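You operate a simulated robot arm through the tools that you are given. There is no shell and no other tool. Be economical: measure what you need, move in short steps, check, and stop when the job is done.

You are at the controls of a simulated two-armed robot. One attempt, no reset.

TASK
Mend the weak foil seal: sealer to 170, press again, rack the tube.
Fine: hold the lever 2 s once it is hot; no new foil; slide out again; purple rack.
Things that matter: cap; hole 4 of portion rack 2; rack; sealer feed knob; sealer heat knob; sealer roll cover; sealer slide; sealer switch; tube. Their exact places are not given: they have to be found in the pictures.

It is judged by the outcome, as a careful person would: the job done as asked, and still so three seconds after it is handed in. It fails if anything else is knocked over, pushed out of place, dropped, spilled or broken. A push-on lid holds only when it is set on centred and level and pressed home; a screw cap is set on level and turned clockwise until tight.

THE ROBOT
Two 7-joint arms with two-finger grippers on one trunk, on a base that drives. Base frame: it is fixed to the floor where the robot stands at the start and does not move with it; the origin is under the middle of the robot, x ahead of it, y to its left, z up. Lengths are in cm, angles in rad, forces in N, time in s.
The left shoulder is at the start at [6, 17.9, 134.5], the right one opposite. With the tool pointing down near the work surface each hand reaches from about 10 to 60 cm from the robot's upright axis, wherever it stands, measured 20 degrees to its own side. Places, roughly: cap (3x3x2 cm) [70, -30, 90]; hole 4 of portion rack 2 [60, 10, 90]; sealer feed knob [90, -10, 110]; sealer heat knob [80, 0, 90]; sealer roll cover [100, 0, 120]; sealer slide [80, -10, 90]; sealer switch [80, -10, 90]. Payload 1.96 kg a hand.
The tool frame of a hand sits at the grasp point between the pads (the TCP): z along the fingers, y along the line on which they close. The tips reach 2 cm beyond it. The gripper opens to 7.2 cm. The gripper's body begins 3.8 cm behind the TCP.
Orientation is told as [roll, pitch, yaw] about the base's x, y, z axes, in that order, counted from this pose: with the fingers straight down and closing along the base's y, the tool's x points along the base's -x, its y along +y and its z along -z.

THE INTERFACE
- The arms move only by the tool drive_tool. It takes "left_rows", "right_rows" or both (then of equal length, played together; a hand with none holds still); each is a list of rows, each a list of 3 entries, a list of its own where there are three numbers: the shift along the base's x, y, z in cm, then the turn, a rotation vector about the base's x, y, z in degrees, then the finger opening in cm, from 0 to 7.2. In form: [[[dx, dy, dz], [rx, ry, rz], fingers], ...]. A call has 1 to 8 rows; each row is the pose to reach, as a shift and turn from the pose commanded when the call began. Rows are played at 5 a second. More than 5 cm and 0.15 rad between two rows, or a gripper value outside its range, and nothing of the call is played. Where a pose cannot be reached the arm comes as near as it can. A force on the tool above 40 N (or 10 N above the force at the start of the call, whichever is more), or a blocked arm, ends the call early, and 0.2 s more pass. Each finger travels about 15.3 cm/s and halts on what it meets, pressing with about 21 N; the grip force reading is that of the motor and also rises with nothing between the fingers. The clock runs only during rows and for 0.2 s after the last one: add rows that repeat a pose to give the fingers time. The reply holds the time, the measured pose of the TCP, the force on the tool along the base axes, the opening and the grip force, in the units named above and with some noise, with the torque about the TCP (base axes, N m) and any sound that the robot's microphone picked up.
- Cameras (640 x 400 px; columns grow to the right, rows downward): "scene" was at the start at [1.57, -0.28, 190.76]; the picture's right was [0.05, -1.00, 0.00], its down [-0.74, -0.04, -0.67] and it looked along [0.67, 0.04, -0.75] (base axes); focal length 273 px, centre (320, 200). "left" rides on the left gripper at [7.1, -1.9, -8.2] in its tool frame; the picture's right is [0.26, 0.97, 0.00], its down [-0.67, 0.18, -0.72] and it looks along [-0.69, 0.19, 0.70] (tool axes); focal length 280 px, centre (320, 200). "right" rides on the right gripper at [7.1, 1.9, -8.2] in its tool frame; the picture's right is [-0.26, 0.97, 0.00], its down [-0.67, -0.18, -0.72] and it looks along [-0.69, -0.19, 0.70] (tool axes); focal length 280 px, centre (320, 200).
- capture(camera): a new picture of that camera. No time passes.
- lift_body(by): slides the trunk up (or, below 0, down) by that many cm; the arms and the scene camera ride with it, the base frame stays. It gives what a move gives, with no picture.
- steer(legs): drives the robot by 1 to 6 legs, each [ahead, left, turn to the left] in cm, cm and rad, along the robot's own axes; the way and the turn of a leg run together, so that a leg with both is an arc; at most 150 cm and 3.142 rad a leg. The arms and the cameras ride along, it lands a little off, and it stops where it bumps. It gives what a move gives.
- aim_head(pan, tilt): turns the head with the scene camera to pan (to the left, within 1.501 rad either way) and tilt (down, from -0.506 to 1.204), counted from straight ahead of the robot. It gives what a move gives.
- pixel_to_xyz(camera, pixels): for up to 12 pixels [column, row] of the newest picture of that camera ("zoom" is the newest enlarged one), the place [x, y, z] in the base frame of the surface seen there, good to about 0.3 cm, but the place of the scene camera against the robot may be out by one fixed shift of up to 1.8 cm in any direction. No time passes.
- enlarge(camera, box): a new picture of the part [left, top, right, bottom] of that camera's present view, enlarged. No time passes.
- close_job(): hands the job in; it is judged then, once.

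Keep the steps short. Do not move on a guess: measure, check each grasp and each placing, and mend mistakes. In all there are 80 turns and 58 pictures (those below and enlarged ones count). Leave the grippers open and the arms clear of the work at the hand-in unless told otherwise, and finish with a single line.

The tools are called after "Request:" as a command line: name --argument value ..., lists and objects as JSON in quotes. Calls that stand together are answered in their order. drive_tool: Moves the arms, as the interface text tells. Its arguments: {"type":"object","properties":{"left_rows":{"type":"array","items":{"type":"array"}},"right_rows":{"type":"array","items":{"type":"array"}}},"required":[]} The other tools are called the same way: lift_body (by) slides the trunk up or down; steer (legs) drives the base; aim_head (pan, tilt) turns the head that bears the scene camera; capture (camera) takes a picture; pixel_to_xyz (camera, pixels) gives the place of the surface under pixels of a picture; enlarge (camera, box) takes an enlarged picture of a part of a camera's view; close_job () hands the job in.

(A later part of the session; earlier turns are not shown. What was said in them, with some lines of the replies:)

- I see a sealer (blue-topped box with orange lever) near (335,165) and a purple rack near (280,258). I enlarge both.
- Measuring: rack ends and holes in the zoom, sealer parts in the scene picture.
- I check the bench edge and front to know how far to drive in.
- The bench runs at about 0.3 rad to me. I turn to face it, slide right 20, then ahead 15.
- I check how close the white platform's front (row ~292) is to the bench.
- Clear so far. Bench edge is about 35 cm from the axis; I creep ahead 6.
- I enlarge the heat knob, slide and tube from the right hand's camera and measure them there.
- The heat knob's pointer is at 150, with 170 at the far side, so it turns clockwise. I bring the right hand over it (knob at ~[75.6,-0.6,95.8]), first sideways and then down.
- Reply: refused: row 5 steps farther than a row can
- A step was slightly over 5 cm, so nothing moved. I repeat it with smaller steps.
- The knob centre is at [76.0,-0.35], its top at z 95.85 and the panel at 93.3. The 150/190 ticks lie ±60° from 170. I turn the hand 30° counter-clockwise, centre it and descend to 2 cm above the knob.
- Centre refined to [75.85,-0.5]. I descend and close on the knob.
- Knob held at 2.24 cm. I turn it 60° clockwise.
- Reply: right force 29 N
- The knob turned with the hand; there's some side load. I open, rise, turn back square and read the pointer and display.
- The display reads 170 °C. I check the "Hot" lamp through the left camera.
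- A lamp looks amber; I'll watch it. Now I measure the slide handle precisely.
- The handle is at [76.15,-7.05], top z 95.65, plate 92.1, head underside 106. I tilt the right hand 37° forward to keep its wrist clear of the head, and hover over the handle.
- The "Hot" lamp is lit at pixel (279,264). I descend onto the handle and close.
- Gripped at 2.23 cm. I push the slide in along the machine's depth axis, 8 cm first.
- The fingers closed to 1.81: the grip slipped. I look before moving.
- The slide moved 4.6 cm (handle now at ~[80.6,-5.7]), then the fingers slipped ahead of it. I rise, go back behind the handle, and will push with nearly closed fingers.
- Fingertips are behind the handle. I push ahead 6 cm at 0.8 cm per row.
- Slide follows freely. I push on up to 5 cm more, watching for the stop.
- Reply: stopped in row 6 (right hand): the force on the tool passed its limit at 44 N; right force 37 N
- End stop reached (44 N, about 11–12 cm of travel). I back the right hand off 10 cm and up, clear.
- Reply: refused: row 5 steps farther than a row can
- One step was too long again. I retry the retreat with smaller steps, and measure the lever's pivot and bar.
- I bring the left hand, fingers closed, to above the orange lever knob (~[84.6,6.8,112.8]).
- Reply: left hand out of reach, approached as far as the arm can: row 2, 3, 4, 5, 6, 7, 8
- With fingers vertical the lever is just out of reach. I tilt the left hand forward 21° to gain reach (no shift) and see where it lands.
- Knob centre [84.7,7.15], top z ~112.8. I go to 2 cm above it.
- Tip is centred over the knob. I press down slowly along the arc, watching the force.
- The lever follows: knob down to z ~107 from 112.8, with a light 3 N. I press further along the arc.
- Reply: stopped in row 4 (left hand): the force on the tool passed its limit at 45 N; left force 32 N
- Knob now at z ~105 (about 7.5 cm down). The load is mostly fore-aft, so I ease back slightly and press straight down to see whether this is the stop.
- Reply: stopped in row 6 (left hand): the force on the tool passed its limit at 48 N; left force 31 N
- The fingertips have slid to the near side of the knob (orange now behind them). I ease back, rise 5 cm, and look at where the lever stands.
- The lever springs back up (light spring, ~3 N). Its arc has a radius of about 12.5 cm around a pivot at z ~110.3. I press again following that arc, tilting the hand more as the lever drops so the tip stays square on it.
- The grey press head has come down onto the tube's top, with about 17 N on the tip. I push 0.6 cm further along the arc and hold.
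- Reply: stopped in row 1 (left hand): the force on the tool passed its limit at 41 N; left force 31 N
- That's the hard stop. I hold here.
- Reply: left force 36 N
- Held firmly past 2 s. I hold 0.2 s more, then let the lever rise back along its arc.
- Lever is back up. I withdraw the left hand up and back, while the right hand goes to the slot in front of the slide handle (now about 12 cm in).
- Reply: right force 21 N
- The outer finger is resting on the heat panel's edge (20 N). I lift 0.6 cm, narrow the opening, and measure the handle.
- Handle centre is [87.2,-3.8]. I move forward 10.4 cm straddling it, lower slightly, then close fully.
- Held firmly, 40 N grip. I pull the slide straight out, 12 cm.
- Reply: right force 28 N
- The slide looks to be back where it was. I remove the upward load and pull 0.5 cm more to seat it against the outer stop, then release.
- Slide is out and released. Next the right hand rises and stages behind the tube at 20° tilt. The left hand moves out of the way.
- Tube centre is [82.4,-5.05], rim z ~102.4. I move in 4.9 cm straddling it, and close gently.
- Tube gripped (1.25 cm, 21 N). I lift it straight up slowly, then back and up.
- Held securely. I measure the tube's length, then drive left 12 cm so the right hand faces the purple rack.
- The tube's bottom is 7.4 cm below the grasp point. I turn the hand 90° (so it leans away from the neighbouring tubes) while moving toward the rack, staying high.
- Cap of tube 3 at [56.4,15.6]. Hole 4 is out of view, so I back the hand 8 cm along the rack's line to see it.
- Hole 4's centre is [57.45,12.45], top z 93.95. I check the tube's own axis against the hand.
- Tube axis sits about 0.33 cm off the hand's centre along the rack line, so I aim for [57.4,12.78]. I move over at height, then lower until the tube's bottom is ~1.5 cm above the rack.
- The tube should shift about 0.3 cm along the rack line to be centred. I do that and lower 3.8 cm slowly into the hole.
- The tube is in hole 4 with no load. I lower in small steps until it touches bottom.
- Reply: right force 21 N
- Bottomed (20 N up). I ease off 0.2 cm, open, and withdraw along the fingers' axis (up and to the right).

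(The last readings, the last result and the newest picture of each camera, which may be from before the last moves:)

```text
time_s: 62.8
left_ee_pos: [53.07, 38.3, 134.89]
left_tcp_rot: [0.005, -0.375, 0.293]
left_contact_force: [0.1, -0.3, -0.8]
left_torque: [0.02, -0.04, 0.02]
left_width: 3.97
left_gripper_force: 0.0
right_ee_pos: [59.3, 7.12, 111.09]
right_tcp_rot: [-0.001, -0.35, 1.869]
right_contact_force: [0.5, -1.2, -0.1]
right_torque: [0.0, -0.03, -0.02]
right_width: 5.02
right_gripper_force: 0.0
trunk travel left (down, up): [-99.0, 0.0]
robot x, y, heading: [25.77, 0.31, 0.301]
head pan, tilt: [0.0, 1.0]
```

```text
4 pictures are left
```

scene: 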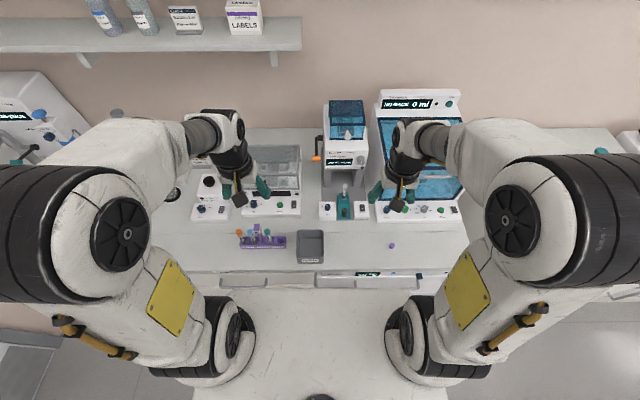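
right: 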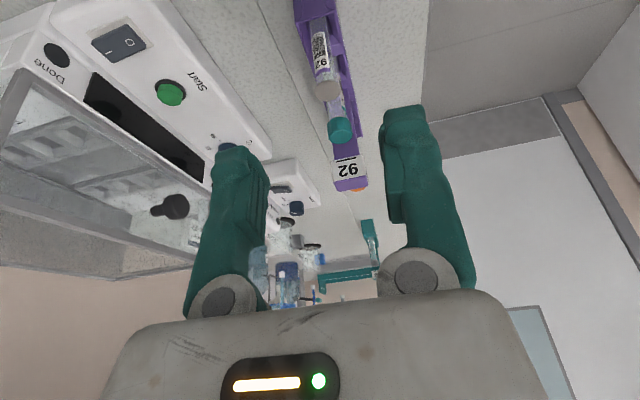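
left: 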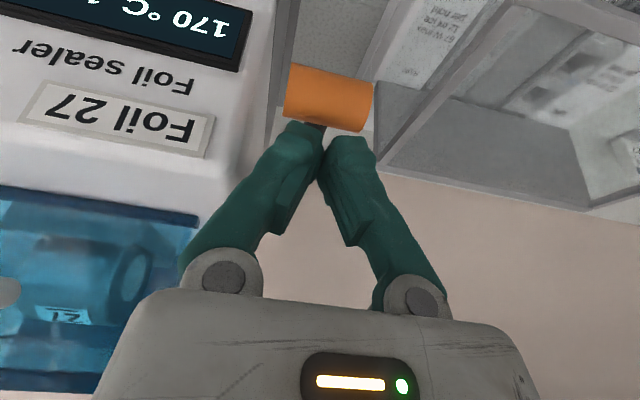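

Tube 92 stands in hole 4. I raise the right hand clear and check the whole scene.

Request:
drive_tool --right_rows '[[[0.5, -2, 4], [0, 0, 0], 6], [[1, -4, 8], [0, 0, 0], 6], [[0, -8, 10], [0, 0, 0], 6], [[-2, -12, 12], [0, 0, 0], 6], [[-4, -16, 14], [0, 0, 0], 6], [[-6, -19, 16], [0, 0, 0], 6]]'

Request:
enlarge --camera "scene" --box '[250, 70, 490, 270]'

```text
time_s: 64.2
left_ee_pos: [52.9, 38.35, 134.82]
left_tcp_rot: [0.004, -0.376, 0.297]
left_contact_force: [-0.1, 0.4, -1.3]
left_torque: [0.02, 0.02, 0.0]
left_width: 3.99
left_gripper_force: 0.1
right_ee_pos: [58.34, -12.59, 127.39]
right_tcp_rot: [0.002, -0.35, 1.873]
right_contact_force: [0.1, 0.0, -0.3]
right_torque: [-0.01, -0.02, 0.0]
right_width: 5.99
right_gripper_force: 0.0
right hand out of reach, approached as far as the arm can: row 4, 5, 6
trunk travel left (down, up): [-99.0, 0.0]
robot x, y, heading: [25.92, -0.16, 0.305]
head pan, tilt: [0.0, 1.0]
```

```text
2.00 times, centred on (370, 170) of scene
```

zoom: 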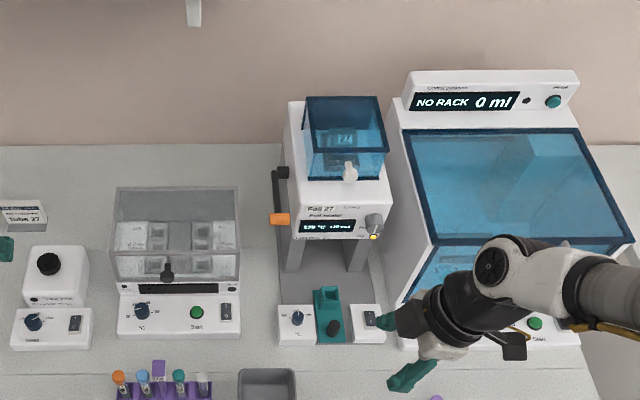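

The slide is out, the lever is up, and the tube is racked. One close look at the racked tube before hand-in.

Request:
enlarge --camera "scene" --box '[300, 240, 370, 284]'

```text
9.09 times, centred on (335, 262) of scene
```

zoom: 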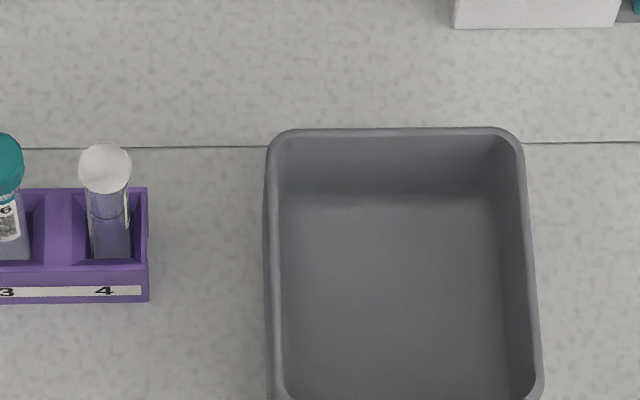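

Tube 92 stands upright in hole 4 of the purple rack with its foil on. Both hands are open and clear, so I hand in.

Request:
close_job

```text
The job is handed in.
```

Sealer set to 170, the tube re-pressed with the lever held just over 2 s while hot and no new foil fed, slide pulled out again, and tube 92 racked in hole 4 of the purple rack; I did not test the seal itself.
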